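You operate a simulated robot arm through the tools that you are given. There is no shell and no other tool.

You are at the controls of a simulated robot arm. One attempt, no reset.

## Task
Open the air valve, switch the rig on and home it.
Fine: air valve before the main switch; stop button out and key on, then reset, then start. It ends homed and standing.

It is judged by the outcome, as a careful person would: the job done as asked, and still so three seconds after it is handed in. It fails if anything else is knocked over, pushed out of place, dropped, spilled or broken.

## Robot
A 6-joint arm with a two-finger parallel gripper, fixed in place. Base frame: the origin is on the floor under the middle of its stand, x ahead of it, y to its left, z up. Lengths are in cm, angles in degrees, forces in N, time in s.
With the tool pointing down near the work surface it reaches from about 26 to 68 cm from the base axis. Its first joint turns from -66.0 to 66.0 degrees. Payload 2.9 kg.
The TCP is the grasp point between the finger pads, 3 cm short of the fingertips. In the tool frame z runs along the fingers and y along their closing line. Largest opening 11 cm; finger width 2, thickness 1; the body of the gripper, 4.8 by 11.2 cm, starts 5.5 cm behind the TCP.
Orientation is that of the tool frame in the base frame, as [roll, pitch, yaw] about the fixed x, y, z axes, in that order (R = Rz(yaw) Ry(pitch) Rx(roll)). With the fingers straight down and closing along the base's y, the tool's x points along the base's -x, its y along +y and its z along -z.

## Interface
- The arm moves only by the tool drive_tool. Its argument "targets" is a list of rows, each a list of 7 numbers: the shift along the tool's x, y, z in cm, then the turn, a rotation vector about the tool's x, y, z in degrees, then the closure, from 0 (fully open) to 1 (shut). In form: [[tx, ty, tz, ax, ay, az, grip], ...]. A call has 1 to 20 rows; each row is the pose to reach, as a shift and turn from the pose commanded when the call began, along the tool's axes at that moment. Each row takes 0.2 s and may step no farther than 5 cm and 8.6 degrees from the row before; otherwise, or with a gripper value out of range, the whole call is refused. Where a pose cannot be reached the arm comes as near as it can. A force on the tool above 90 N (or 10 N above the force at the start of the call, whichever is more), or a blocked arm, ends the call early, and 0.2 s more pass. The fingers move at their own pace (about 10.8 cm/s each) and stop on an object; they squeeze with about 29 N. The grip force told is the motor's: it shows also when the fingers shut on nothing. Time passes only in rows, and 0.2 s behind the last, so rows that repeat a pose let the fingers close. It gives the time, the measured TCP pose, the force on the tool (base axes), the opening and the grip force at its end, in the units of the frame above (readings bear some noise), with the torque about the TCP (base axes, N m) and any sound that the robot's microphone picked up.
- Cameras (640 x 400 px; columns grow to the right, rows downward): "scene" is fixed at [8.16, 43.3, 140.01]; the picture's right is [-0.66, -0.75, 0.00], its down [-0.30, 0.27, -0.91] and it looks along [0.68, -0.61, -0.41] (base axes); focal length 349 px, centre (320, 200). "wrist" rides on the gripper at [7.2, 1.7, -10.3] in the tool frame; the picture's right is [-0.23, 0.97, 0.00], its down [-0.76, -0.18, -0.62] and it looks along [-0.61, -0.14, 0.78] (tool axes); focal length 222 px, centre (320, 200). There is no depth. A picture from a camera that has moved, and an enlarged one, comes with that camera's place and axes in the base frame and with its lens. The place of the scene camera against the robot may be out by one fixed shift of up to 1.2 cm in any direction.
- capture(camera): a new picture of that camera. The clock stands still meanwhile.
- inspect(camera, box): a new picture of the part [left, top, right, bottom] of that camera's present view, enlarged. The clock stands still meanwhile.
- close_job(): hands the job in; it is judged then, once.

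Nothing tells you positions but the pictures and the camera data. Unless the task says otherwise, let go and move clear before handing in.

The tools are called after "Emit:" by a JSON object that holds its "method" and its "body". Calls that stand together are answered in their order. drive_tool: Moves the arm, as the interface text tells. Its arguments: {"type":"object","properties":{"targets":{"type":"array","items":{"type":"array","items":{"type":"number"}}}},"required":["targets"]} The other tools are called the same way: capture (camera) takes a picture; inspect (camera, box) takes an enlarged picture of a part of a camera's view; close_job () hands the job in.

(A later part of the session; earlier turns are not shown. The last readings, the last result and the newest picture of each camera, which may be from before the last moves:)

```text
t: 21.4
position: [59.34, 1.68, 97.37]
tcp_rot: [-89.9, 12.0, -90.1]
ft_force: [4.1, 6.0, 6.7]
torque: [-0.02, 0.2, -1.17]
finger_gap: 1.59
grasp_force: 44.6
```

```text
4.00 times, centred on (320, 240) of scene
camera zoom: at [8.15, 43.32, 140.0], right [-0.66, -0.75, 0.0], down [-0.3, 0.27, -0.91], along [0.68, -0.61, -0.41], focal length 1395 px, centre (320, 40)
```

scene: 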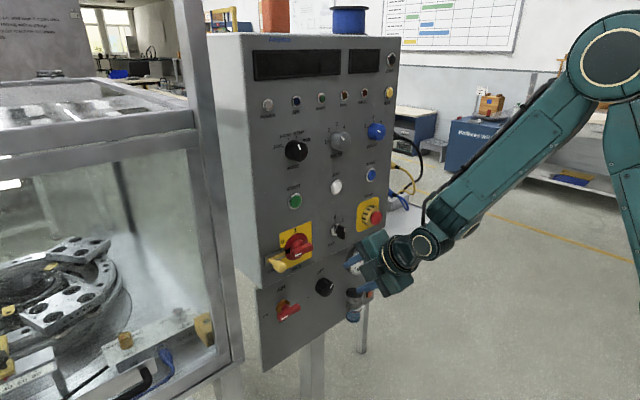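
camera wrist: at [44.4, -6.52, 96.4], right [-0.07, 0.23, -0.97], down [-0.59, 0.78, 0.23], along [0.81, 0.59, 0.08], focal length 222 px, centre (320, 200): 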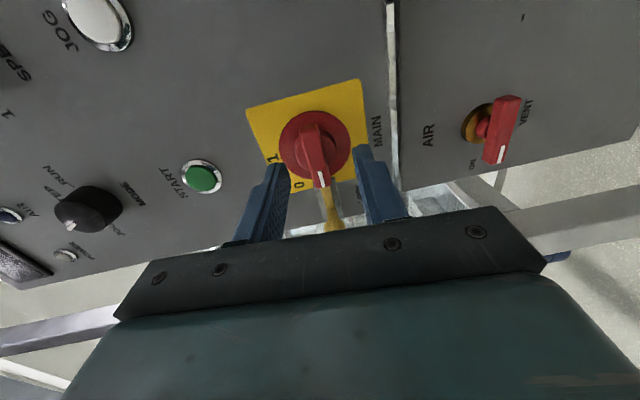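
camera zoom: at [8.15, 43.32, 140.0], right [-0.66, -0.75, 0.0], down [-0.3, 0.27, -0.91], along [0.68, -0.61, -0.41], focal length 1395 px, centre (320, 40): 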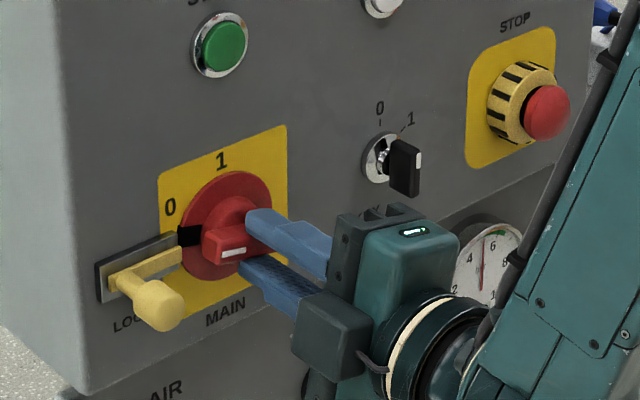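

The switch turns freely, the lock is withdrawn. Continuing to position 1.

Emit:
{"method": "drive_tool", "body": {"targets": [[0, 0, 0, 0, 0, 7.8, 1], [0, 0, 0, 0, 0, 15.6, 1], [0, 0, 0, 0, 0, 23.4, 1], [0, 0, 0, 0, 0, 31.2, 1], [0, 0, 0, 0, 0, 39, 1], [0, 0, 0, 0, 0, 46.8, 1], [0, 0, 0, 0, 0, 54.6, 1], [0, 0, 0, 0, 0, 62.4, 1], [0, 0, 0, 0, 0, 70.2, 1], [0, 0, 0, 0, 0, 78, 1]]}}

Emit:
{"method": "inspect", "body": {"camera": "wrist", "box": [220, 60, 420, 220]}}

Emit:
{"method": "capture", "body": {"camera": "scene"}}

Emit:
{"method": "inspect", "body": {"camera": "scene", "box": [240, 190, 400, 290]}}

Emit:
{"method": "inspect", "body": {"camera": "scene", "box": [240, 40, 400, 140]}}

```text
t: 23.6
position: [59.28, 2.0, 97.15]
tcp_rot: [140.3, 89.6, 140.3]
ft_force: [22.9, 27.1, -25.3]
torque: [-0.27, 0.41, 0.66]
finger_gap: 1.55
grasp_force: 45.3
```

```text
2.50 times, centred on (320, 140) of wrist
camera zoom: at [48.92, 3.65, 90.03], right [0.0, 0.97, 0.23], down [-0.62, -0.18, 0.76], along [0.79, -0.14, 0.6], focal length 555 px, centre (320, 350)
```

zoom: 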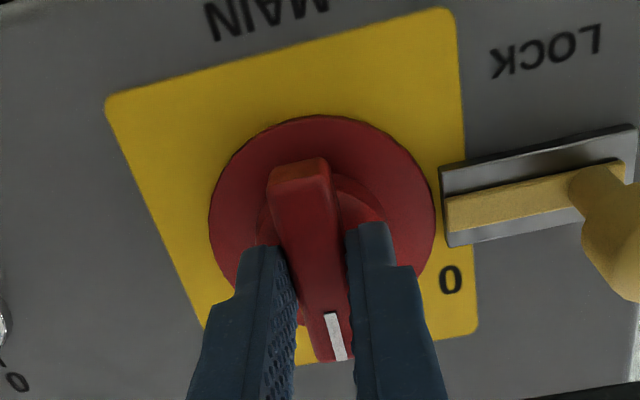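

```text
taken
```

scene: 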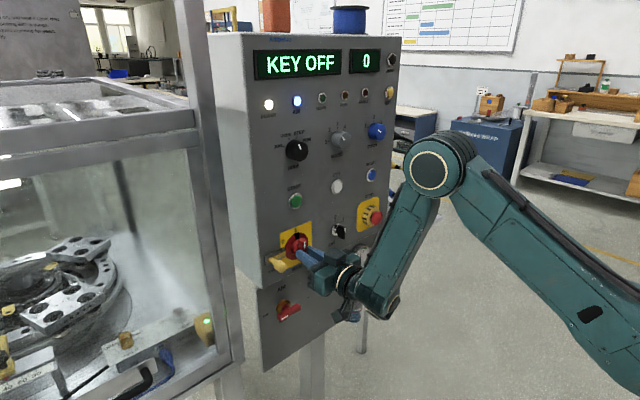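

```text
4.00 times, centred on (320, 240) of scene
camera zoom: at [8.27, 43.38, 139.98], right [-0.66, -0.75, 0.0], down [-0.31, 0.27, -0.91], along [0.68, -0.61, -0.41], focal length 1395 px, centre (320, 40)
```

zoom: 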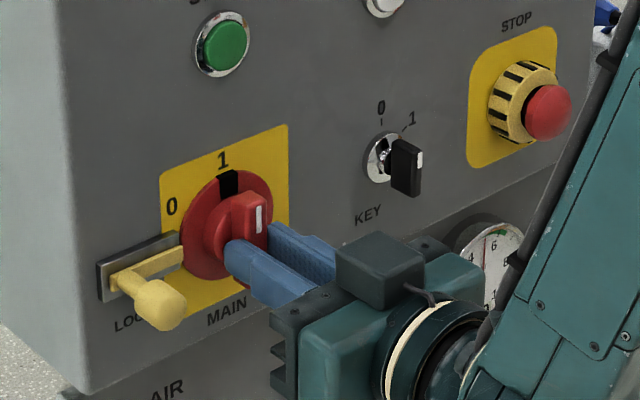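

```text
4.00 times, centred on (320, 90) of scene
camera zoom: at [8.27, 43.38, 139.98], right [-0.66, -0.75, 0.0], down [-0.31, 0.27, -0.91], along [0.68, -0.61, -0.41], focal length 1395 px, centre (320, 640)
```

zoom: 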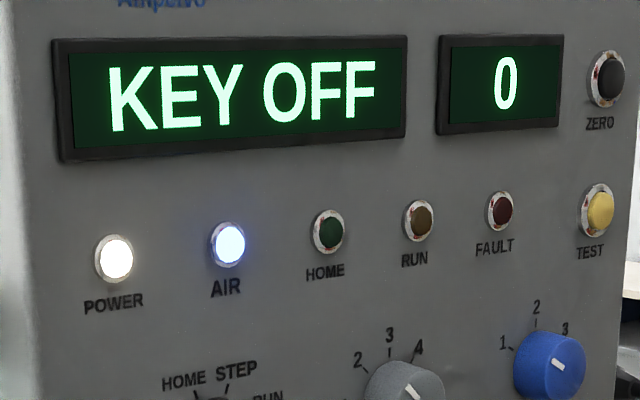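

POWER and AIR are lit and the display reads "KEY OFF". I'll release the MAIN handle and draw back.

Emit:
{"method": "drive_tool", "body": {"targets": [[0, 0, 0, 0, 0, 0, 0.68], [0, 0, 0, 0, 0, 0, 0.68], [0, 0, -1.0, 0, 0, 0, 0.68], [0, 0, -2.2, 0, 0, 0, 0.68]]}}

Emit:
{"method": "inspect", "body": {"camera": "scene", "box": [240, 190, 400, 290]}}

Emit:
{"method": "capture", "body": {"camera": "wrist"}}

```text
t: 24.6
position: [57.24, 1.7, 97.58]
tcp_rot: [87.2, 89.9, 87.2]
ft_force: [-0.4, 0.0, 0.5]
torque: [-0.02, -0.01, 0.02]
finger_gap: 3.52
grasp_force: 0.0
```

```text
4.00 times, centred on (320, 240) of scene
camera zoom: at [8.16, 43.3, 140.01], right [-0.66, -0.75, 0.0], down [-0.3, 0.27, -0.91], along [0.68, -0.61, -0.41], focal length 1395 px, centre (320, 40)
```

zoom: 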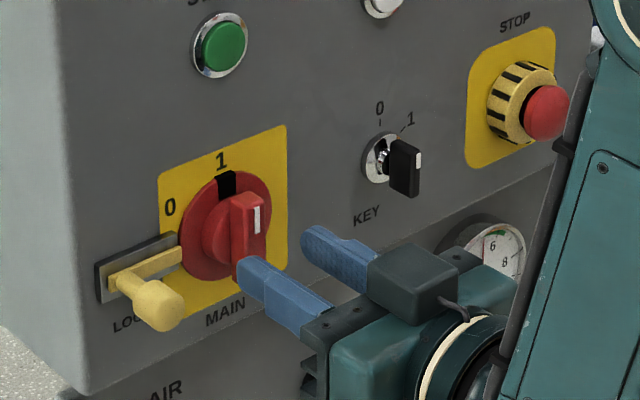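

```text
taken
camera wrist: at [46.77, 3.39, 90.26], right [0.0, 0.97, 0.23], down [-0.62, -0.18, 0.76], along [0.78, -0.14, 0.61], focal length 222 px, centre (320, 200)
```

wrist: 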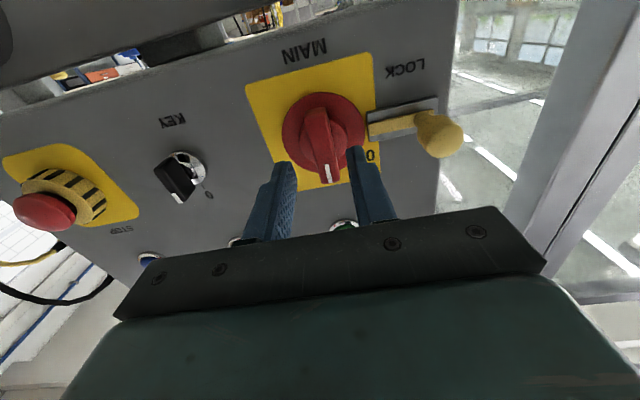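

MAIN is at 1. Next I'll move sideways in front of the key.

Emit:
{"method": "drive_tool", "body": {"targets": [[0, -2, -0.8, 0, 0, 0, 0.68], [0, -6, -0.8, 0, 0, 0, 0.68], [0, -10, -0.8, 0, 0, 0, 0.68], [0, -12.1, -0.8, 0, 0, 0, 0.68]]}}

Emit:
{"method": "inspect", "body": {"camera": "wrist", "box": [220, 60, 420, 220]}}

Emit:
{"method": "inspect", "body": {"camera": "scene", "box": [300, 180, 420, 260]}}

```text
t: 25.6
position: [54.9, -9.93, 96.61]
tcp_rot: [8.9, 89.7, 8.6]
ft_force: [-0.2, 0.0, 0.1]
torque: [0.02, 0.02, 0.02]
finger_gap: 3.54
grasp_force: 0.0
out of reach, approached as far as the arm can: row 3, 4
```

```text
2.50 times, centred on (320, 140) of wrist
camera zoom: at [44.62, -8.24, 89.24], right [0.0, 0.97, 0.23], down [-0.63, -0.18, 0.76], along [0.78, -0.15, 0.61], focal length 555 px, centre (320, 350)
```

zoom: 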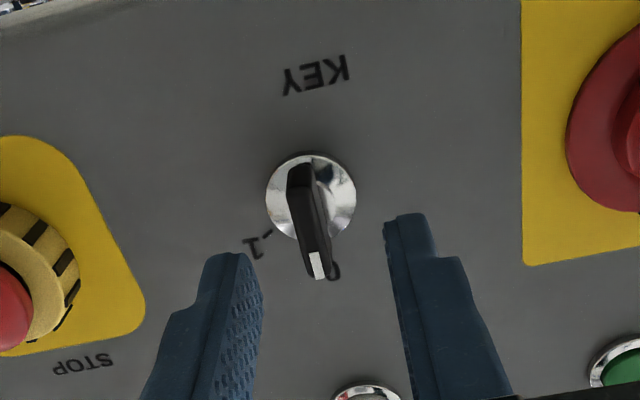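

```text
5.00 times, centred on (360, 220) of scene
camera zoom: at [8.16, 43.3, 140.01], right [-0.66, -0.75, 0.0], down [-0.3, 0.27, -0.91], along [0.68, -0.61, -0.41], focal length 1744 px, centre (120, 100)
```

zoom: 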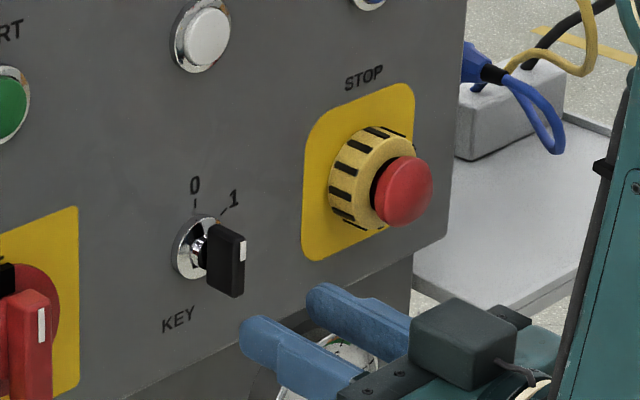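

Key axis confirmed at about (y −10.5, z 97.4). I'll centre on it, then advance over the key bow.

Emit:
{"method": "drive_tool", "body": {"targets": [[-0.4, -0.26, 1.2, 0, 0, 0, 0.68], [-0.8, -0.52, 2.4, 0, 0, 0, 0.68]]}}

Emit:
{"method": "inspect", "body": {"camera": "wrist", "box": [220, 60, 420, 220]}}

```text
t: 26.2
position: [55.01, -9.88, 96.49]
tcp_rot: [12.9, 89.8, 12.6]
ft_force: [-0.3, 0.3, 0.5]
torque: [-0.01, 0.01, 0.0]
finger_gap: 3.52
grasp_force: 0.1
out of reach, approached as far as the arm can: row 1, 2
```

```text
2.50 times, centred on (320, 140) of wrist
camera zoom: at [44.67, -8.13, 89.13], right [0.0, 0.97, 0.23], down [-0.63, -0.18, 0.76], along [0.78, -0.15, 0.61], focal length 555 px, centre (320, 350)
```

zoom: 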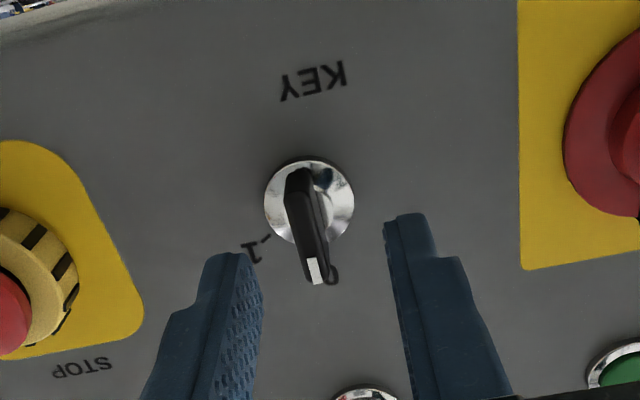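

Emit:
{"method": "capture", "body": {"camera": "scene"}}

Emit:
{"method": "inspect", "body": {"camera": "scene", "box": [320, 120, 640, 400]}}

```text
taken
```

scene: 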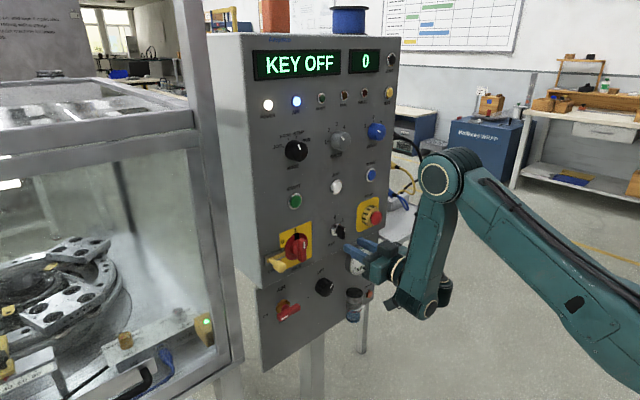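

```text
1.43 times, centred on (480, 260) of scene
camera zoom: at [8.16, 43.3, 140.01], right [-0.66, -0.75, 0.0], down [-0.3, 0.27, -0.91], along [0.68, -0.61, -0.41], focal length 498 px, centre (91, 114)
```

zoom: 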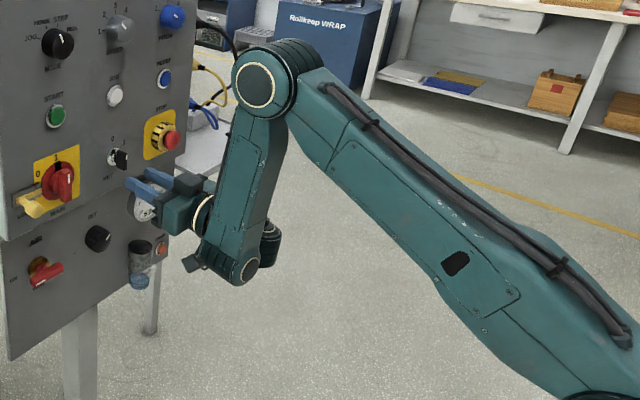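

Emit:
{"method": "inspect", "body": {"camera": "scene", "box": [340, 140, 500, 340]}}

Emit:
{"method": "capture", "body": {"camera": "wrist"}}

```text
2.00 times, centred on (420, 240) of scene
camera zoom: at [8.16, 43.3, 140.01], right [-0.66, -0.75, 0.0], down [-0.3, 0.27, -0.91], along [0.68, -0.61, -0.41], focal length 697 px, centre (120, 120)
```

zoom: 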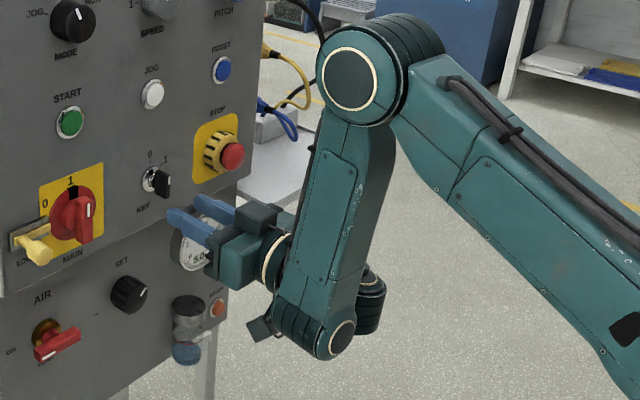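

```text
taken
camera wrist: at [44.67, -8.13, 89.13], right [0.0, 0.97, 0.23], down [-0.63, -0.18, 0.76], along [0.78, -0.15, 0.61], focal length 222 px, centre (320, 200)
```

wrist: 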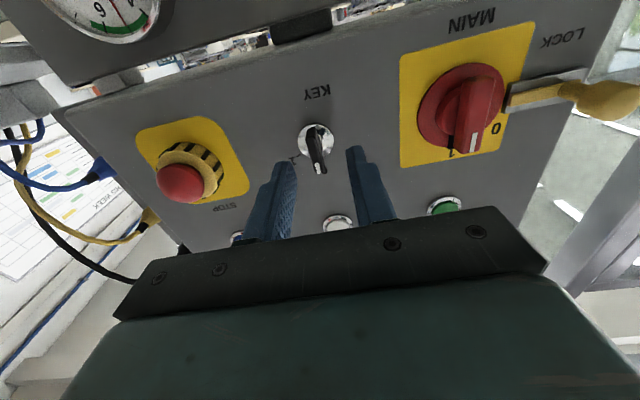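

The wrist is pinned at a joint limit here, so I'll probe with a tiny forward move to learn which way is free.

Emit:
{"method": "drive_tool", "body": {"targets": [[0, 0, 0.5, 0, 0, 0, 0.68]]}}

Emit:
{"method": "drive_tool", "body": {"targets": [[0, 0, 1.0, 0, 0, 0, 0.68], [0, 0, 2.0, 0, 0, 0, 0.68]]}}

```text
t: 26.6
position: [55.17, -9.85, 96.18]
tcp_rot: [8.6, 89.7, 8.2]
ft_force: [0.0, 0.1, -0.1]
torque: [0.04, 0.0, -0.01]
finger_gap: 3.53
grasp_force: 0.0
out of reach, approached as far as the arm can: row 1
```

```text
t: 27.2
position: [55.6, -9.39, 95.87]
tcp_rot: [9.0, 89.7, 8.7]
ft_force: [-1.2, 0.5, 0.3]
torque: [0.03, 0.01, 0.02]
finger_gap: 3.51
grasp_force: 0.0
out of reach, approached as far as the arm can: row 1, 2
```

Forward motion slides along some limit here. I'll go back left to where level motion was free, then come at the key's line farther forward.

Emit:
{"method": "drive_tool", "body": {"targets": [[-0.4, 2.5, 0, 0, 0, 0, 0.68], [-1.0, 5.1, 1.0, 0, 0, 0, 0.68], [-1.6, 5.1, 2.0, 0, 0, 0, 0.68]]}}

```text
t: 28.0
position: [56.43, -4.04, 96.85]
tcp_rot: [9.2, 89.8, 9.0]
ft_force: [0.0, -0.3, 0.2]
torque: [-0.01, -0.01, -0.01]
finger_gap: 3.51
grasp_force: 0.0
out of reach, approached as far as the arm can: row 3
```

Still pinned. I'll test whether tilting the tool a few degrees downward frees the motion.

Emit:
{"method": "drive_tool", "body": {"targets": [[0, 0, 0, 0, 5, 0, 0.68], [0, 0, 0, 0, 10, 0, 0.68]]}}

Emit:
{"method": "drive_tool", "body": {"targets": [[0, 0, 0.5, 0, 0, 0, 0.68]]}}

```text
t: 28.6
position: [51.25, -4.03, 94.8]
tcp_rot: [179.8, 80.8, 179.5]
ft_force: [-0.5, 0.7, -0.9]
torque: [0.03, -0.02, -0.01]
finger_gap: 3.52
grasp_force: 0.0
out of reach, approached as far as the arm can: row 1, 2
```

```text
t: 29.0
position: [51.15, -3.8, 94.34]
tcp_rot: [179.8, 80.2, 179.4]
ft_force: [-0.6, 0.3, 0.3]
torque: [-0.01, 0.0, 0.01]
finger_gap: 3.52
grasp_force: 0.1
out of reach, approached as far as the arm can: row 1
```

Emit:
{"method": "capture", "body": {"camera": "scene"}}

Emit:
{"method": "inspect", "body": {"camera": "scene", "box": [330, 200, 490, 320]}}

```text
taken
```

scene: 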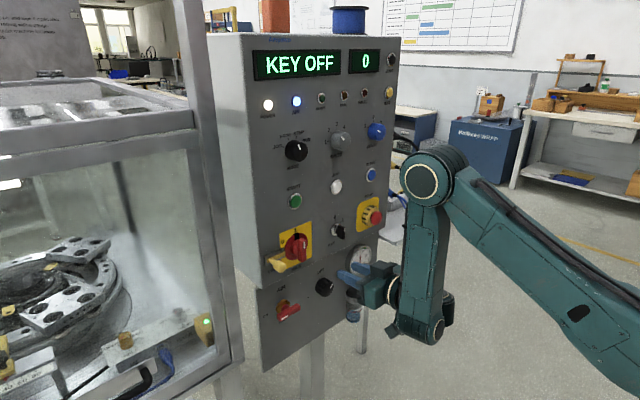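

```text
3.33 times, centred on (410, 260) of scene
camera zoom: at [8.16, 43.3, 140.01], right [-0.66, -0.75, 0.0], down [-0.3, 0.27, -0.91], along [0.68, -0.61, -0.41], focal length 1162 px, centre (20, 0)
```

zoom: 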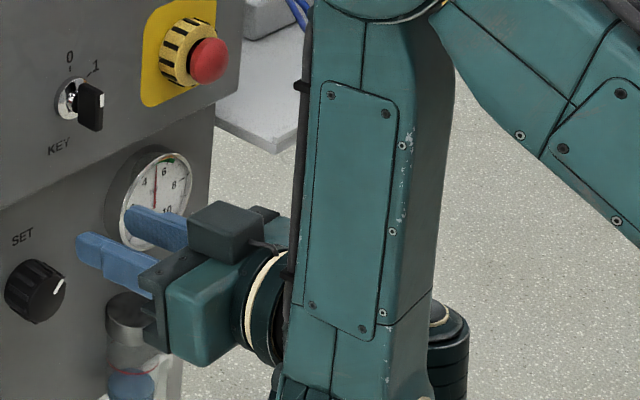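

Tilting down makes it worse, so the limit is the folded wrist. I'll try tilting slightly upward instead, well clear of the panel, and see if forward motion frees up.

Emit:
{"method": "drive_tool", "body": {"targets": [[0, 0, 0, 0, -7, 0, 0.68], [0, 0, 0, 0, -14, 0, 0.68], [0, 0, 0, 0, -20, 0, 0.68]]}}

Emit:
{"method": "drive_tool", "body": {"targets": [[0, 0, 1, 0, 0, 0, 0.68], [0, 0, 2, 0, 0, 0, 0.68]]}}

Emit:
{"method": "capture", "body": {"camera": "scene"}}

```text
t: 29.8
position: [50.95, -3.99, 94.42]
tcp_rot: [-0.1, 79.9, -0.4]
ft_force: [0.2, 0.0, -0.5]
torque: [-0.03, 0.02, 0.0]
finger_gap: 3.52
grasp_force: 0.0
out of reach, approached as far as the arm can: row 1
```

```text
t: 30.4
position: [52.95, -3.99, 94.77]
tcp_rot: [0.6, 80.1, 0.4]
ft_force: [0.3, 0.3, -0.2]
torque: [0.0, 0.03, 0.0]
finger_gap: 3.54
grasp_force: 0.0
```

```text
taken
```

scene: 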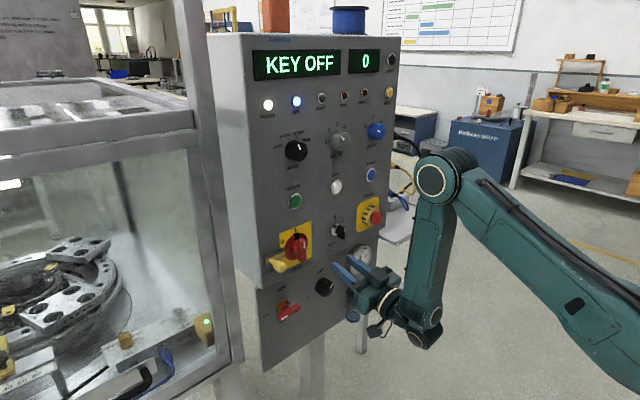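

With the tool pitched up 10° motion is free again. I'll line up in front of the key in this attitude.

Emit:
{"method": "drive_tool", "body": {"targets": [[-0.4, -3.2, 1.0, 0, 0, 0, 0.68], [-0.8, -6.46, 2.2, 0, 0, 0, 0.68], [-1.13, -6.46, 4.11, 0, 0, 0, 0.68]]}}

Emit:
{"method": "inspect", "body": {"camera": "wrist", "box": [220, 60, 420, 220]}}

Emit:
{"method": "inspect", "body": {"camera": "scene", "box": [300, 180, 420, 260]}}

```text
t: 31.2
position: [56.71, -10.6, 96.49]
tcp_rot: [0.3, 80.0, 0.1]
ft_force: [0.4, -0.3, 0.1]
torque: [0.03, 0.0, -0.02]
finger_gap: 3.51
grasp_force: 0.0
```

```text
2.50 times, centred on (320, 140) of wrist
camera zoom: at [47.77, -8.89, 87.44], right [-0.03, 0.97, 0.22], down [-0.75, -0.17, 0.64], along [0.66, -0.15, 0.73], focal length 555 px, centre (320, 350)
```

zoom: 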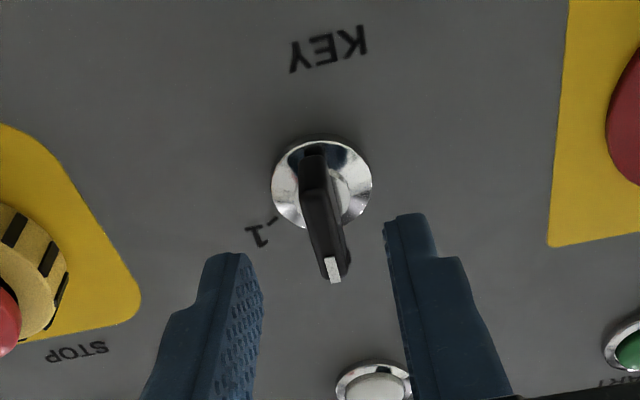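

```text
5.00 times, centred on (360, 220) of scene
camera zoom: at [8.16, 43.3, 140.01], right [-0.66, -0.75, 0.0], down [-0.3, 0.27, -0.91], along [0.68, -0.61, -0.41], focal length 1744 px, centre (120, 100)
```

zoom: 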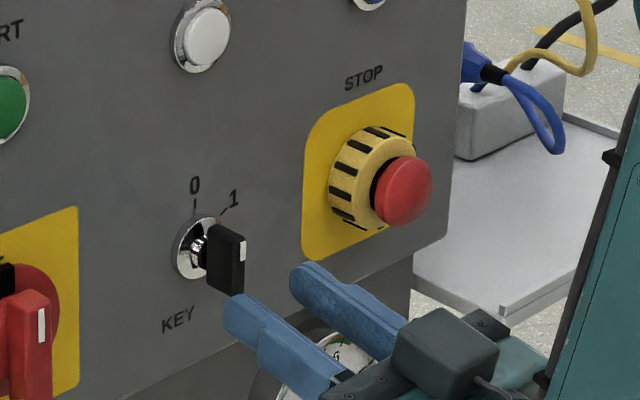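

Key is centred. Advancing 2.6 cm and gripping the bow.

Emit:
{"method": "drive_tool", "body": {"targets": [[0, 0.1, 1.3, 0, 0, 0, 0.68], [0, 0.1, 2.6, 0, 0, 0, 0.68], [0, 0.1, 2.6, 0, 0, 0, 0.9], [0, 0.1, 2.6, 0, 0, 0, 1], [0, 0.1, 2.6, 0, 0, 0, 1]]}}

Emit:
{"method": "inspect", "body": {"camera": "wrist", "box": [220, 60, 420, 220]}}

```text
t: 32.4
position: [59.42, -10.5, 97.01]
tcp_rot: [0.4, 80.0, 0.0]
ft_force: [5.6, -10.3, 0.2]
torque: [0.06, 0.53, 0.0]
finger_gap: 0.89
grasp_force: 44.5
```

```text
2.50 times, centred on (320, 140) of wrist
camera zoom: at [50.38, -8.78, 87.98], right [-0.03, 0.97, 0.23], down [-0.75, -0.17, 0.64], along [0.66, -0.15, 0.73], focal length 555 px, centre (320, 350)
```

zoom: 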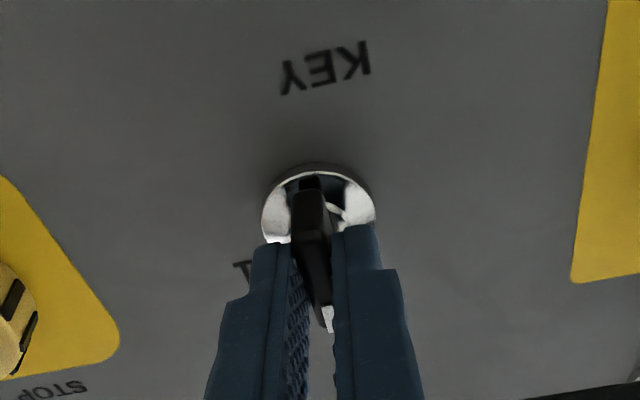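

Key gripped (gap 0.89). Turning it clockwise toward 1 in small steps about the key's own axis.

Emit:
{"method": "drive_tool", "body": {"targets": [[0, 0.05, 0, 1.3, 0, 7.39, 1], [-0.01, 0.11, 0, 2.6, 0, 14.77, 1], [-0.03, 0.16, 0, 3.9, 0, 22.16, 1]]}}

Emit:
{"method": "inspect", "body": {"camera": "wrist", "box": [220, 60, 420, 220]}}

Emit:
{"method": "inspect", "body": {"camera": "scene", "box": [240, 40, 400, 140]}}

```text
t: 33.2
position: [59.41, -10.29, 96.93]
tcp_rot: [67.8, 65.3, 65.3]
ft_force: [-8.7, -17.3, 0.4]
torque: [0.08, 0.28, -0.02]
finger_gap: 0.86
grasp_force: 45.1
```

```text
2.50 times, centred on (320, 140) of wrist
camera zoom: at [50.39, -5.28, 89.37], right [-0.03, 0.81, 0.58], down [-0.75, -0.41, 0.52], along [0.66, -0.42, 0.62], focal length 555 px, centre (320, 350)
```

zoom: 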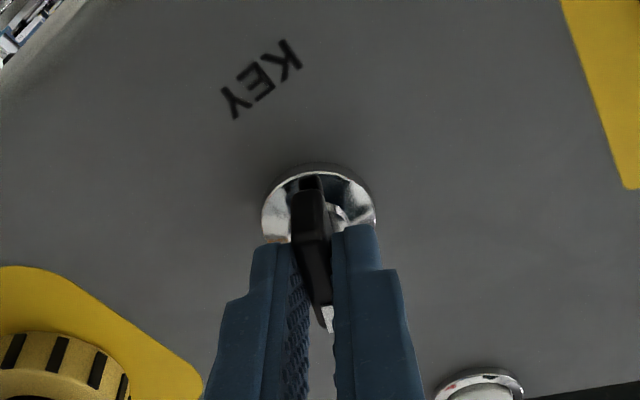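

```text
4.00 times, centred on (320, 90) of scene
camera zoom: at [8.13, 43.26, 140.03], right [-0.66, -0.75, 0.0], down [-0.3, 0.27, -0.91], along [0.68, -0.61, -0.41], focal length 1395 px, centre (320, 640)
```

zoom: 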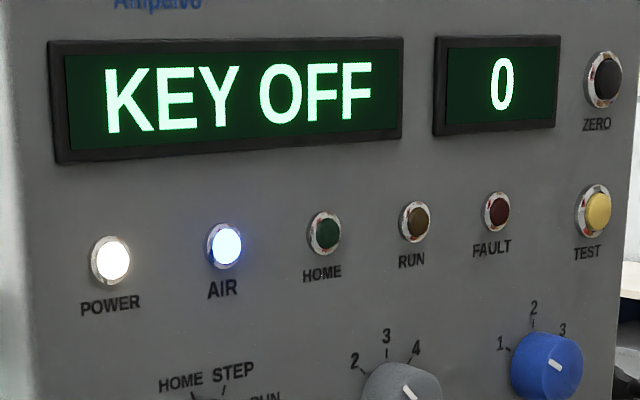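

Emit:
{"method": "drive_tool", "body": {"targets": [[0, 0, 0, 1.3, 0, 7.39, 1], [0, 0, 0, 2.6, 0, 14.77, 1], [0, 0, 0, 3.9, 0, 22.16, 1]]}}

Emit:
{"method": "inspect", "body": {"camera": "wrist", "box": [220, 60, 420, 220]}}

Emit:
{"method": "inspect", "body": {"camera": "scene", "box": [240, 40, 400, 140]}}

```text
t: 34.0
position: [59.36, -10.15, 97.14]
tcp_rot: [80.1, 43.9, 75.8]
ft_force: [-29.5, -3.9, 4.0]
torque: [-0.01, -0.05, -0.02]
finger_gap: 0.9
grasp_force: 45.1
```

```text
2.50 times, centred on (320, 140) of wrist
camera zoom: at [50.4, -2.63, 91.94], right [-0.04, 0.53, 0.85], down [-0.75, -0.58, 0.33], along [0.66, -0.62, 0.42], focal length 555 px, centre (320, 350)
```

zoom: 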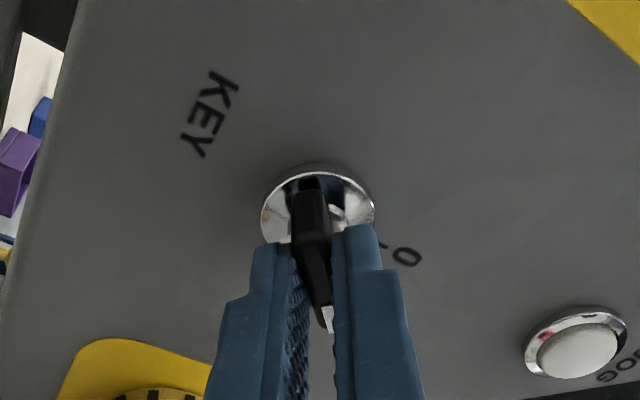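

```text
4.00 times, centred on (320, 90) of scene
camera zoom: at [8.06, 43.29, 140.02], right [-0.66, -0.75, 0.0], down [-0.3, 0.27, -0.91], along [0.68, -0.61, -0.41], focal length 1395 px, centre (320, 640)
```

zoom: 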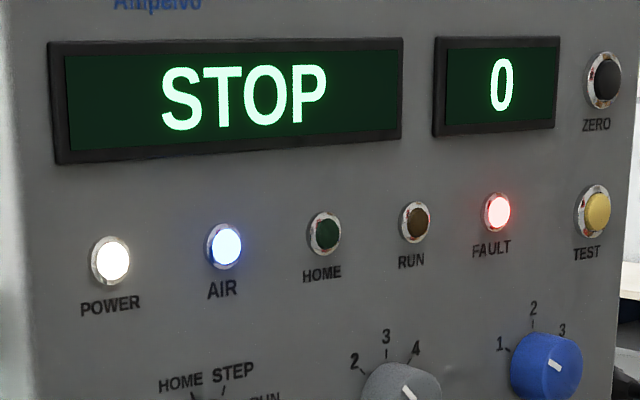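

The key is on now: the display shows "STOP" with FAULT, so the stop button is in and will need releasing. I'll finish the key's turn the last ~13°.

Emit:
{"method": "drive_tool", "body": {"targets": [[0, 0, 0.1, 1.1, 0, 6.4, 1], [0, 0, 0.1, 2.26, 0, 12.8, 1]]}}

Emit:
{"method": "inspect", "body": {"camera": "wrist", "box": [220, 60, 420, 220]}}

Emit:
{"method": "inspect", "body": {"camera": "scene", "box": [300, 180, 420, 260]}}

```text
t: 34.6
position: [59.58, -10.08, 97.15]
tcp_rot: [83.6, 31.3, 78.1]
ft_force: [-30.2, 4.6, 10.7]
torque: [-0.06, -0.01, 0.26]
finger_gap: 0.87
grasp_force: 45.3
```

```text
2.50 times, centred on (320, 140) of wrist
camera zoom: at [50.54, -1.59, 93.82], right [-0.04, 0.32, 0.94], down [-0.75, -0.64, 0.19], along [0.66, -0.7, 0.27], focal length 555 px, centre (320, 350)
```

zoom: 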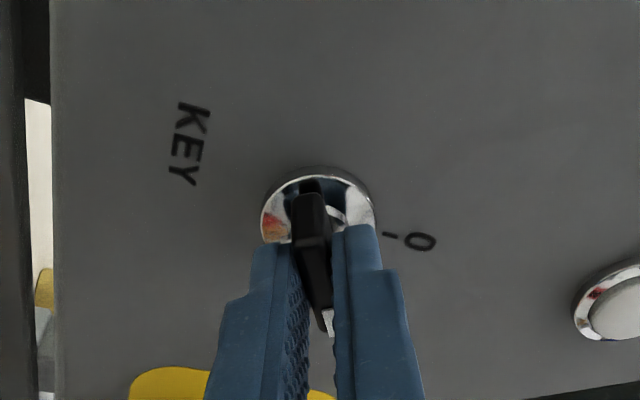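

```text
5.00 times, centred on (360, 220) of scene
camera zoom: at [8.05, 43.32, 140.01], right [-0.66, -0.75, 0.0], down [-0.3, 0.27, -0.91], along [0.68, -0.61, -0.41], focal length 1744 px, centre (120, 100)
```

zoom: 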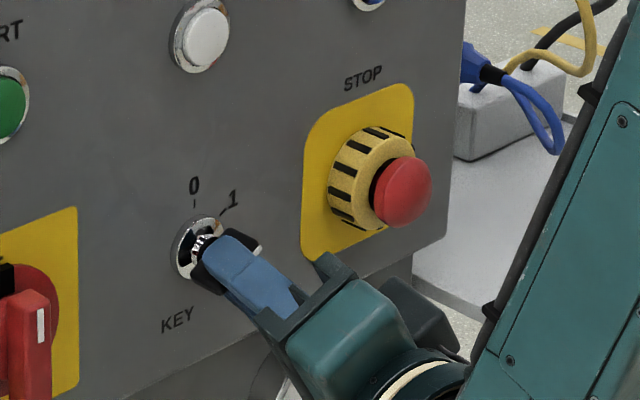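

Key is at 1. Releasing and drawing back along the tool axis, then I'll look at the STOP button closely.

Emit:
{"method": "drive_tool", "body": {"targets": [[0, 0, 0, 0, 0, 0, 0.75], [0, 0, 0, 0, 0, 0, 0.75], [0, 0, -1.3, 0, 0, 0, 0.75], [0, 0, -2.8, 0, 0, 0, 0.75]]}}

Emit:
{"method": "inspect", "body": {"camera": "scene", "box": [300, 180, 420, 260]}}

Emit:
{"method": "inspect", "body": {"camera": "scene", "box": [240, 40, 400, 140]}}

Emit:
{"method": "capture", "body": {"camera": "wrist"}}

```text
t: 35.6
position: [56.76, -9.72, 96.86]
tcp_rot: [83.8, 31.4, 77.9]
ft_force: [0.6, -0.8, 0.0]
torque: [0.0, -0.02, 0.0]
finger_gap: 2.74
grasp_force: 0.0
```

```text
5.00 times, centred on (360, 220) of scene
camera zoom: at [8.16, 43.3, 140.01], right [-0.66, -0.75, 0.0], down [-0.3, 0.27, -0.91], along [0.68, -0.61, -0.41], focal length 1744 px, centre (120, 100)
```

zoom: 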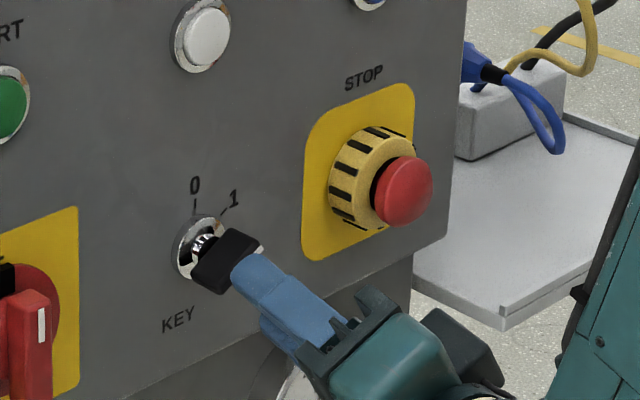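

```text
4.00 times, centred on (320, 90) of scene
camera zoom: at [8.16, 43.3, 140.01], right [-0.66, -0.75, 0.0], down [-0.3, 0.27, -0.91], along [0.68, -0.61, -0.41], focal length 1395 px, centre (320, 640)
```

zoom: 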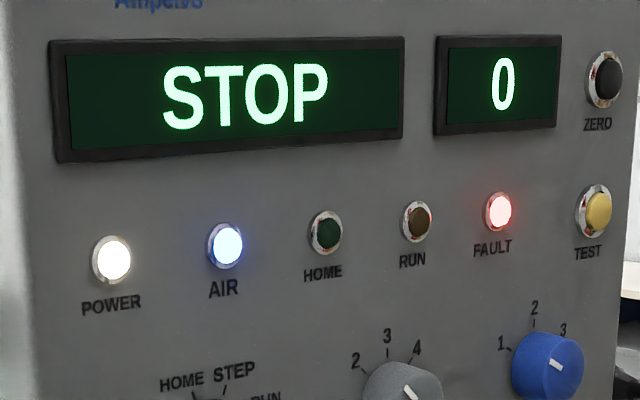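

```text
taken
camera wrist: at [47.83, -1.25, 93.47], right [-0.04, 0.33, 0.94], down [-0.75, -0.64, 0.19], along [0.66, -0.7, 0.27], focal length 222 px, centre (320, 200)
```

wrist: 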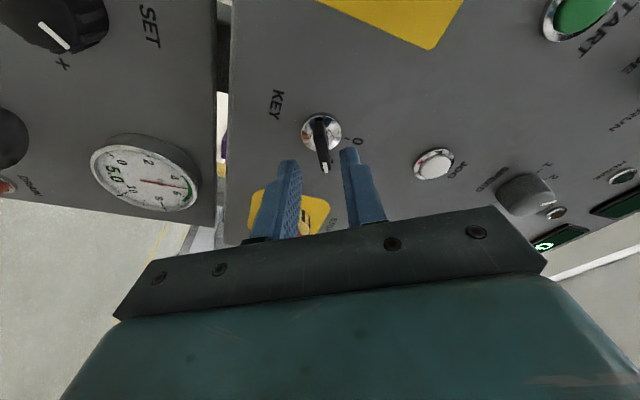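

The STOP button must be released. I'll roll the tool back upright while backing off, then move in front of STOP for a close look.

Emit:
{"method": "drive_tool", "body": {"targets": [[0.02, -0.21, -0.64, -1.26, 0, -7.12, 0.5], [0.05, -0.42, -1.28, -2.51, 0, -14.23, 0.5], [0.07, -0.63, -1.92, -3.76, 0, -21.35, 0.5], [0.09, -0.85, -2.56, -5.02, 0, -28.46, 0.5], [0.11, -1.06, -3.19, -6.27, 0, -35.58, 0.5], [0.14, -1.27, -3.83, -7.53, 0, -42.7, 0.5], [0.16, -1.48, -4.47, -8.78, 0, -49.8, 0.5], [0.18, -1.69, -5.11, -10.03, 0, -56.9, 0.5]]}}

Emit:
{"method": "capture", "body": {"camera": "wrist"}}

```text
t: 37.4
position: [51.79, -9.73, 94.77]
tcp_rot: [0.9, 80.0, 0.6]
ft_force: [0.9, 0.3, 0.0]
torque: [0.01, -0.04, -0.02]
finger_gap: 5.5
grasp_force: 0.0
```

```text
taken
camera wrist: at [42.78, -8.01, 85.84], right [-0.04, 0.97, 0.23], down [-0.75, -0.18, 0.64], along [0.66, -0.15, 0.73], focal length 222 px, centre (320, 200)
```

wrist: 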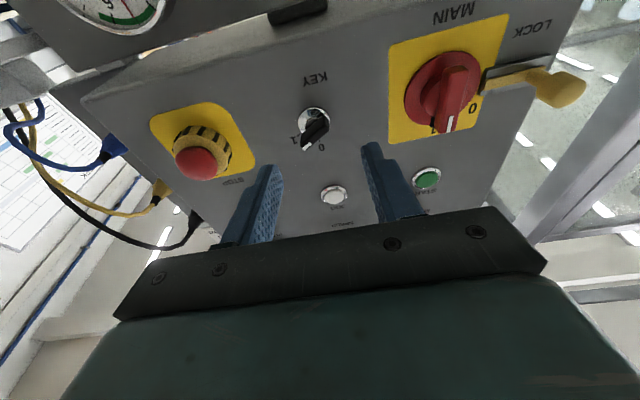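

Emit:
{"method": "drive_tool", "body": {"targets": [[-0.13, -4.4, 0.6, 0, 0, 0, 0.5], [-0.26, -8.8, 1.2, 0, 0, 0, 0.5], [-0.39, -13.2, 1.8, 0, 0, 0, 0.5]]}}

Emit:
{"method": "capture", "body": {"camera": "wrist"}}

Emit:
{"method": "inspect", "body": {"camera": "wrist", "box": [220, 60, 420, 220]}}

Emit:
{"method": "capture", "body": {"camera": "scene"}}

```text
t: 38.2
position: [53.53, -22.95, 95.54]
tcp_rot: [1.8, 80.1, 1.1]
ft_force: [0.1, 0.0, -0.2]
torque: [0.0, -0.04, 0.01]
finger_gap: 5.5
grasp_force: 0.1
```

```text
taken
camera wrist: at [44.41, -21.17, 86.62], right [-0.03, 0.97, 0.23], down [-0.75, -0.17, 0.64], along [0.66, -0.15, 0.73], focal length 222 px, centre (320, 200)
```

wrist: 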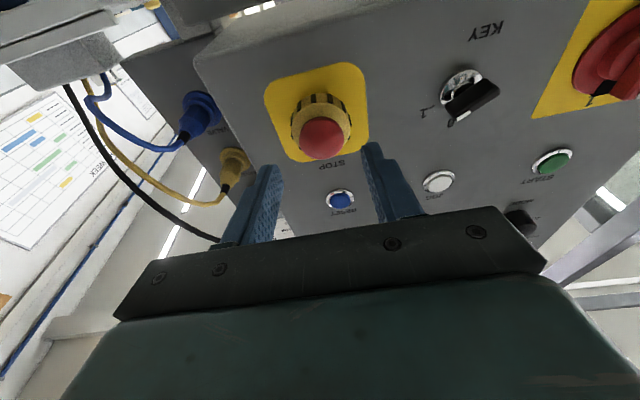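

```text
2.50 times, centred on (320, 140) of wrist
camera zoom: at [44.41, -21.17, 86.62], right [-0.03, 0.97, 0.23], down [-0.75, -0.17, 0.64], along [0.66, -0.15, 0.73], focal length 555 px, centre (320, 350)
```

zoom: 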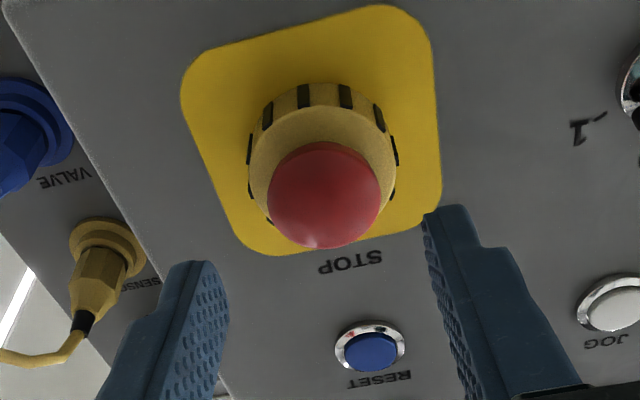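

```text
taken
```

scene: 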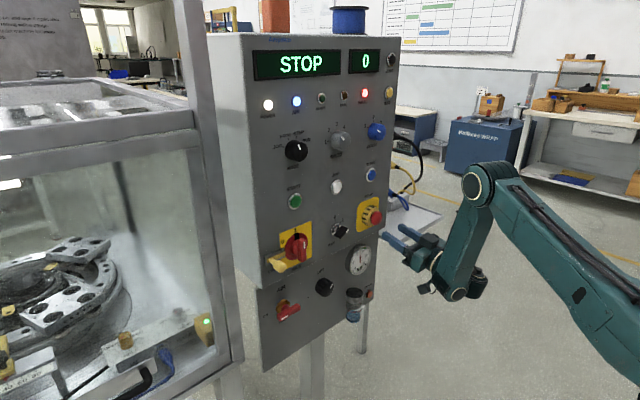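

Emit:
{"method": "inspect", "body": {"camera": "wrist", "box": [280, 80, 370, 170]}}

Emit:
{"method": "inspect", "body": {"camera": "scene", "box": [350, 190, 395, 240]}}

Emit:
{"method": "inspect", "body": {"camera": "scene", "box": [0, 0, 80, 60]}}

```text
4.44 times, centred on (325, 125) of wrist
camera zoom: at [44.41, -21.17, 86.62], right [-0.03, 0.97, 0.23], down [-0.75, -0.17, 0.64], along [0.66, -0.15, 0.73], focal length 987 px, centre (298, 533)
```

zoom: 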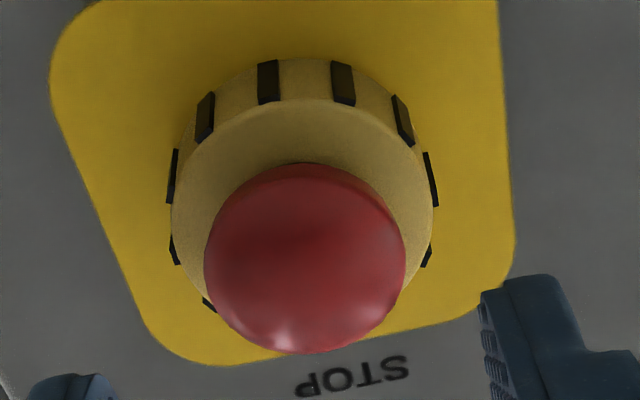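

```text
8.00 times, centred on (372, 215) of scene
camera zoom: at [8.15, 43.31, 140.01], right [-0.66, -0.75, 0.0], down [-0.3, 0.27, -0.91], along [0.68, -0.61, -0.41], focal length 2790 px, centre (-100, 80)
```

zoom: 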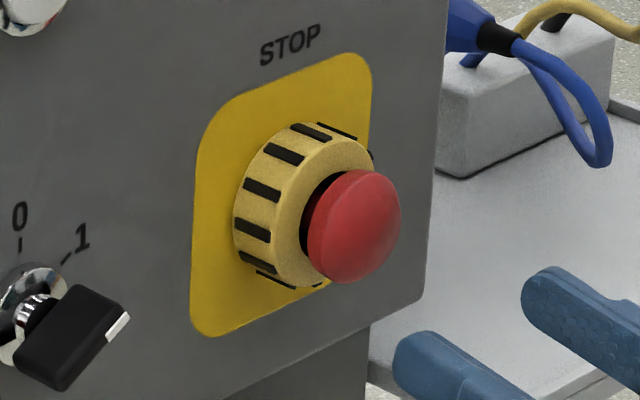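

```text
6.67 times, centred on (40, 30) of scene
camera zoom: at [8.15, 43.31, 140.01], right [-0.66, -0.75, 0.0], down [-0.3, 0.27, -0.91], along [0.68, -0.61, -0.41], focal length 2325 px, centre (2187, 1333)
```

zoom: 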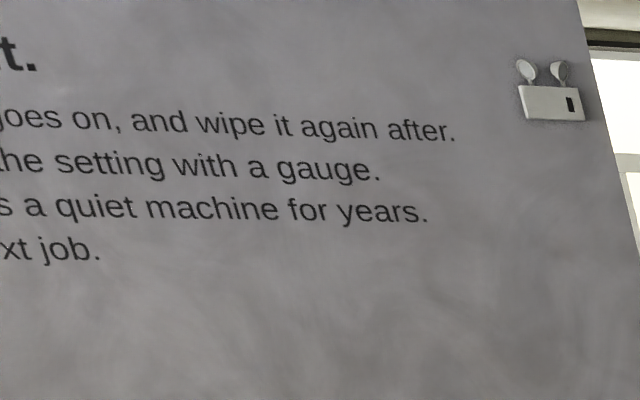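

No arrow is visible on the STOP head. I'll move nearer along the tool axis, keeping it between the open fingers, to check reach before gripping it.

Emit:
{"method": "drive_tool", "body": {"targets": [[-0.15, 0.03, 1, 0, 0, 0, 0.5], [-0.3, 0.05, 2, 0, 0, 0, 0.5], [-0.45, 0.05, 3, 0, 0, 0, 0.5]]}}

Emit:
{"method": "inspect", "body": {"camera": "wrist", "box": [220, 60, 420, 220]}}

```text
t: 39.0
position: [55.28, -22.32, 96.18]
tcp_rot: [1.5, 79.7, 1.1]
ft_force: [-0.6, 0.3, -0.4]
torque: [-0.06, -0.01, 0.03]
finger_gap: 5.5
grasp_force: 0.0
out of reach, approached as far as the arm can: row 3
```

```text
2.50 times, centred on (320, 140) of wrist
camera zoom: at [46.49, -20.64, 87.08], right [-0.03, 0.97, 0.23], down [-0.75, -0.18, 0.64], along [0.66, -0.15, 0.73], focal length 555 px, centre (320, 350)
```

zoom: 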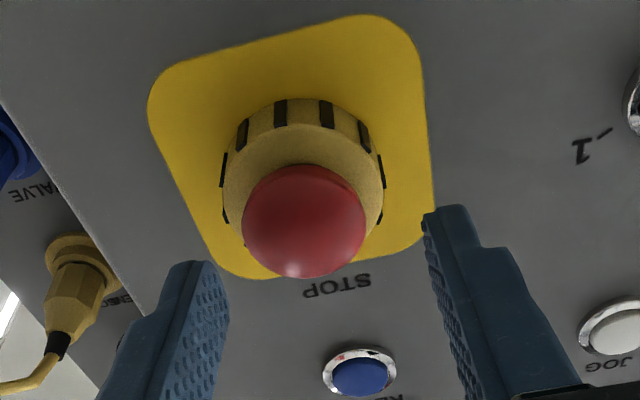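

Reach runs out at 10° pitch here, so I'll pitch the tool up further (about 25°) while holding position, then test again.

Emit:
{"method": "drive_tool", "body": {"targets": [[0, 0, -0.3, 0, -5, 0, 0.5], [0, -0.3, -0.6, 0, -10, 0, 0.5], [0, -0.55, -0.6, 0, -15, 0, 0.5]]}}

Emit:
{"method": "capture", "body": {"camera": "wrist"}}

Emit:
{"method": "capture", "body": {"camera": "scene"}}

```text
t: 39.8
position: [56.93, -22.48, 96.36]
tcp_rot: [1.0, 65.0, 0.3]
ft_force: [0.4, 0.2, -0.2]
torque: [0.0, -0.02, -0.01]
finger_gap: 5.49
grasp_force: 0.0
out of reach, approached as far as the arm can: row 2, 3
```

```text
taken
camera wrist: at [50.58, -20.81, 85.47], right [-0.09, 0.97, 0.21], down [-0.89, -0.17, 0.43], along [0.45, -0.15, 0.88], focal length 222 px, centre (320, 200)
```

wrist: 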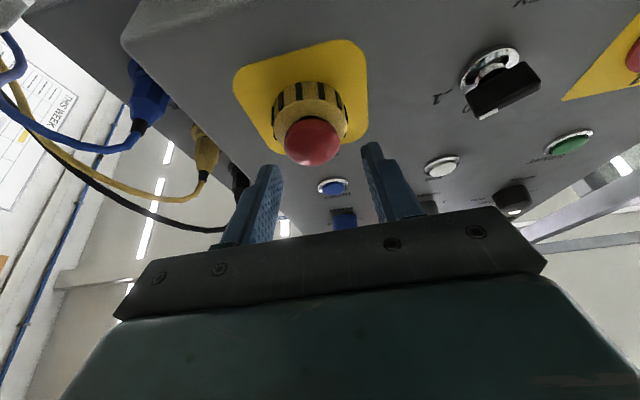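

```text
taken
```

scene: 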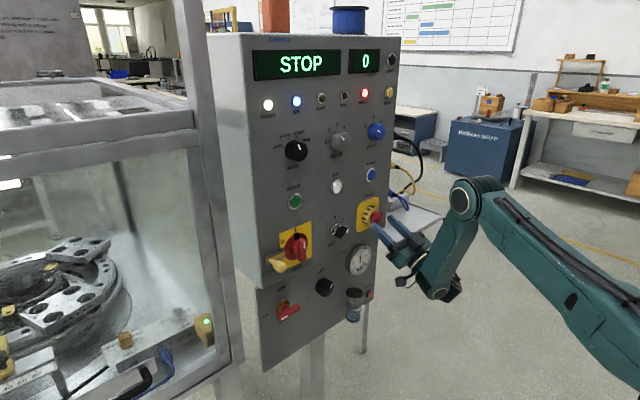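

That pushed the arm onto the forward side of the limit, which is what I want. Now I'll level the tool again while centring on the STOP head, the open fingers straddling it.

Emit:
{"method": "drive_tool", "body": {"targets": [[-0.17, -0.2, 0.25, 0, 6.25, 0, 0.5], [-0.35, -0.42, 0.45, 0, 12.5, 0, 0.5], [-0.52, -0.42, 0.6, 0, 18.75, 0, 0.5], [-0.69, -0.42, 0.76, 0, 25, 0, 0.5]]}}

Emit:
{"method": "capture", "body": {"camera": "wrist"}}

Emit:
{"method": "capture", "body": {"camera": "scene"}}

```text
t: 40.8
position: [51.41, -19.09, 94.61]
tcp_rot: [18.3, 89.1, 17.8]
ft_force: [-1.0, 0.2, -0.2]
torque: [0.02, 0.04, 0.01]
finger_gap: 5.52
grasp_force: 0.1
out of reach, approached as far as the arm can: row 2, 3, 4
```

```text
taken
camera wrist: at [41.13, -17.36, 87.22], right [0.01, 0.97, 0.23], down [-0.63, -0.17, 0.75], along [0.77, -0.15, 0.62], focal length 222 px, centre (320, 200)
```

wrist: 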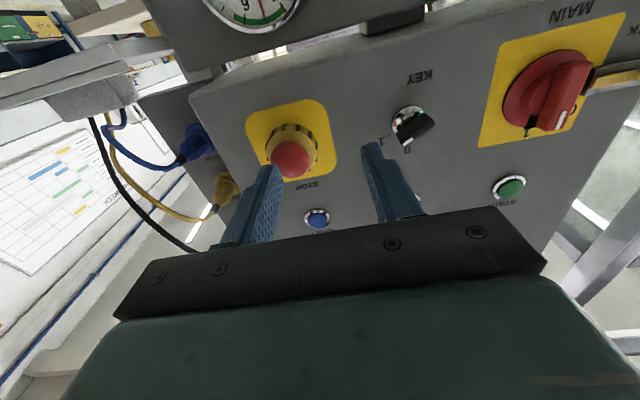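

```text
taken
```

scene: 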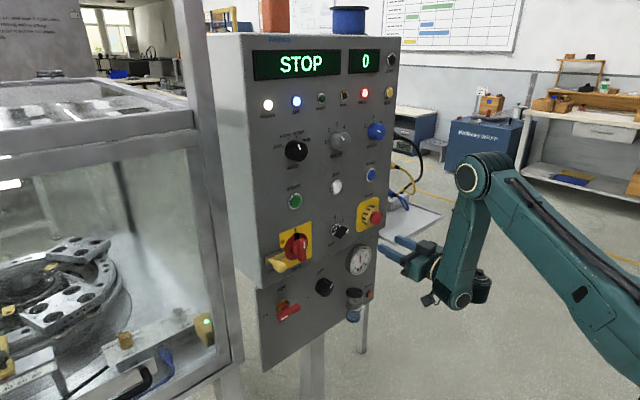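

The wrist is still on the back branch, so level isn't available here. Pointing the tool toward the button radially (yaw −20°) with ~15° upward pitch should fit, so I'll go to a standoff in front of STOP in that attitude.

Emit:
{"method": "drive_tool", "body": {"targets": [[-0.1, -0.2, 0.3, 4.97, -3.71, -0.65, 0.5], [-0.3, -0.5, 1.0, 9.93, -7.42, -1.31, 0.5], [-0.6, -0.95, 2.2, 14.9, -11.13, -1.96, 0.5], [-0.9, -1.4, 3.3, 19.87, -14.84, -2.62, 0.5]]}}

Emit:
{"method": "capture", "body": {"camera": "wrist"}}

Emit:
{"method": "capture", "body": {"camera": "scene"}}

```text
t: 41.8
position: [54.7, -20.46, 95.56]
tcp_rot: [0.6, 75.2, -19.8]
ft_force: [0.8, -0.1, 0.6]
torque: [0.01, 0.0, 0.0]
finger_gap: 5.5
grasp_force: 0.0
```

```text
taken
camera wrist: at [47.65, -16.06, 85.76], right [0.28, 0.93, 0.22], down [-0.81, 0.11, 0.58], along [0.51, -0.34, 0.79], focal length 222 px, centre (320, 200)
```

wrist: 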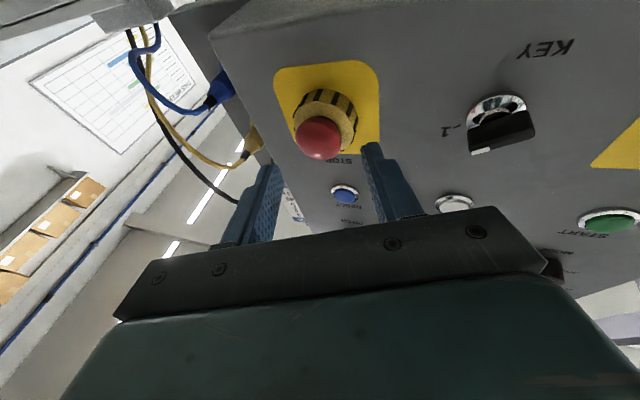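

```text
taken
```

scene: 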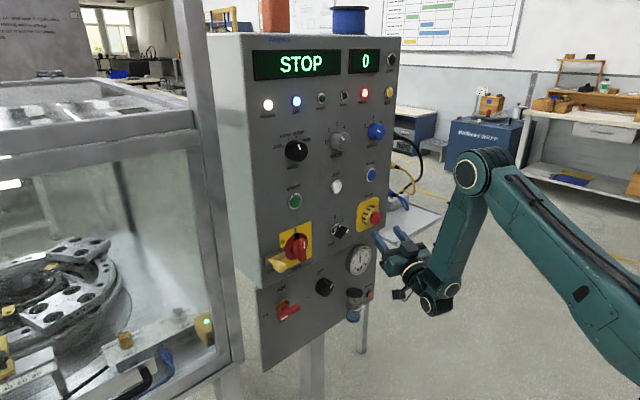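

Emit:
{"method": "inspect", "body": {"camera": "wrist", "box": [265, 55, 395, 165]}}

```text
3.64 times, centred on (330, 110) of wrist
camera zoom: at [47.65, -16.06, 85.76], right [0.28, 0.93, 0.22], down [-0.81, 0.11, 0.58], along [0.51, -0.34, 0.79], focal length 808 px, centre (284, 527)
```

zoom: 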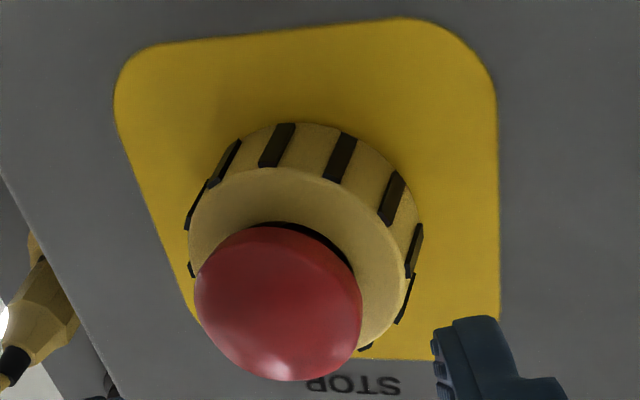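

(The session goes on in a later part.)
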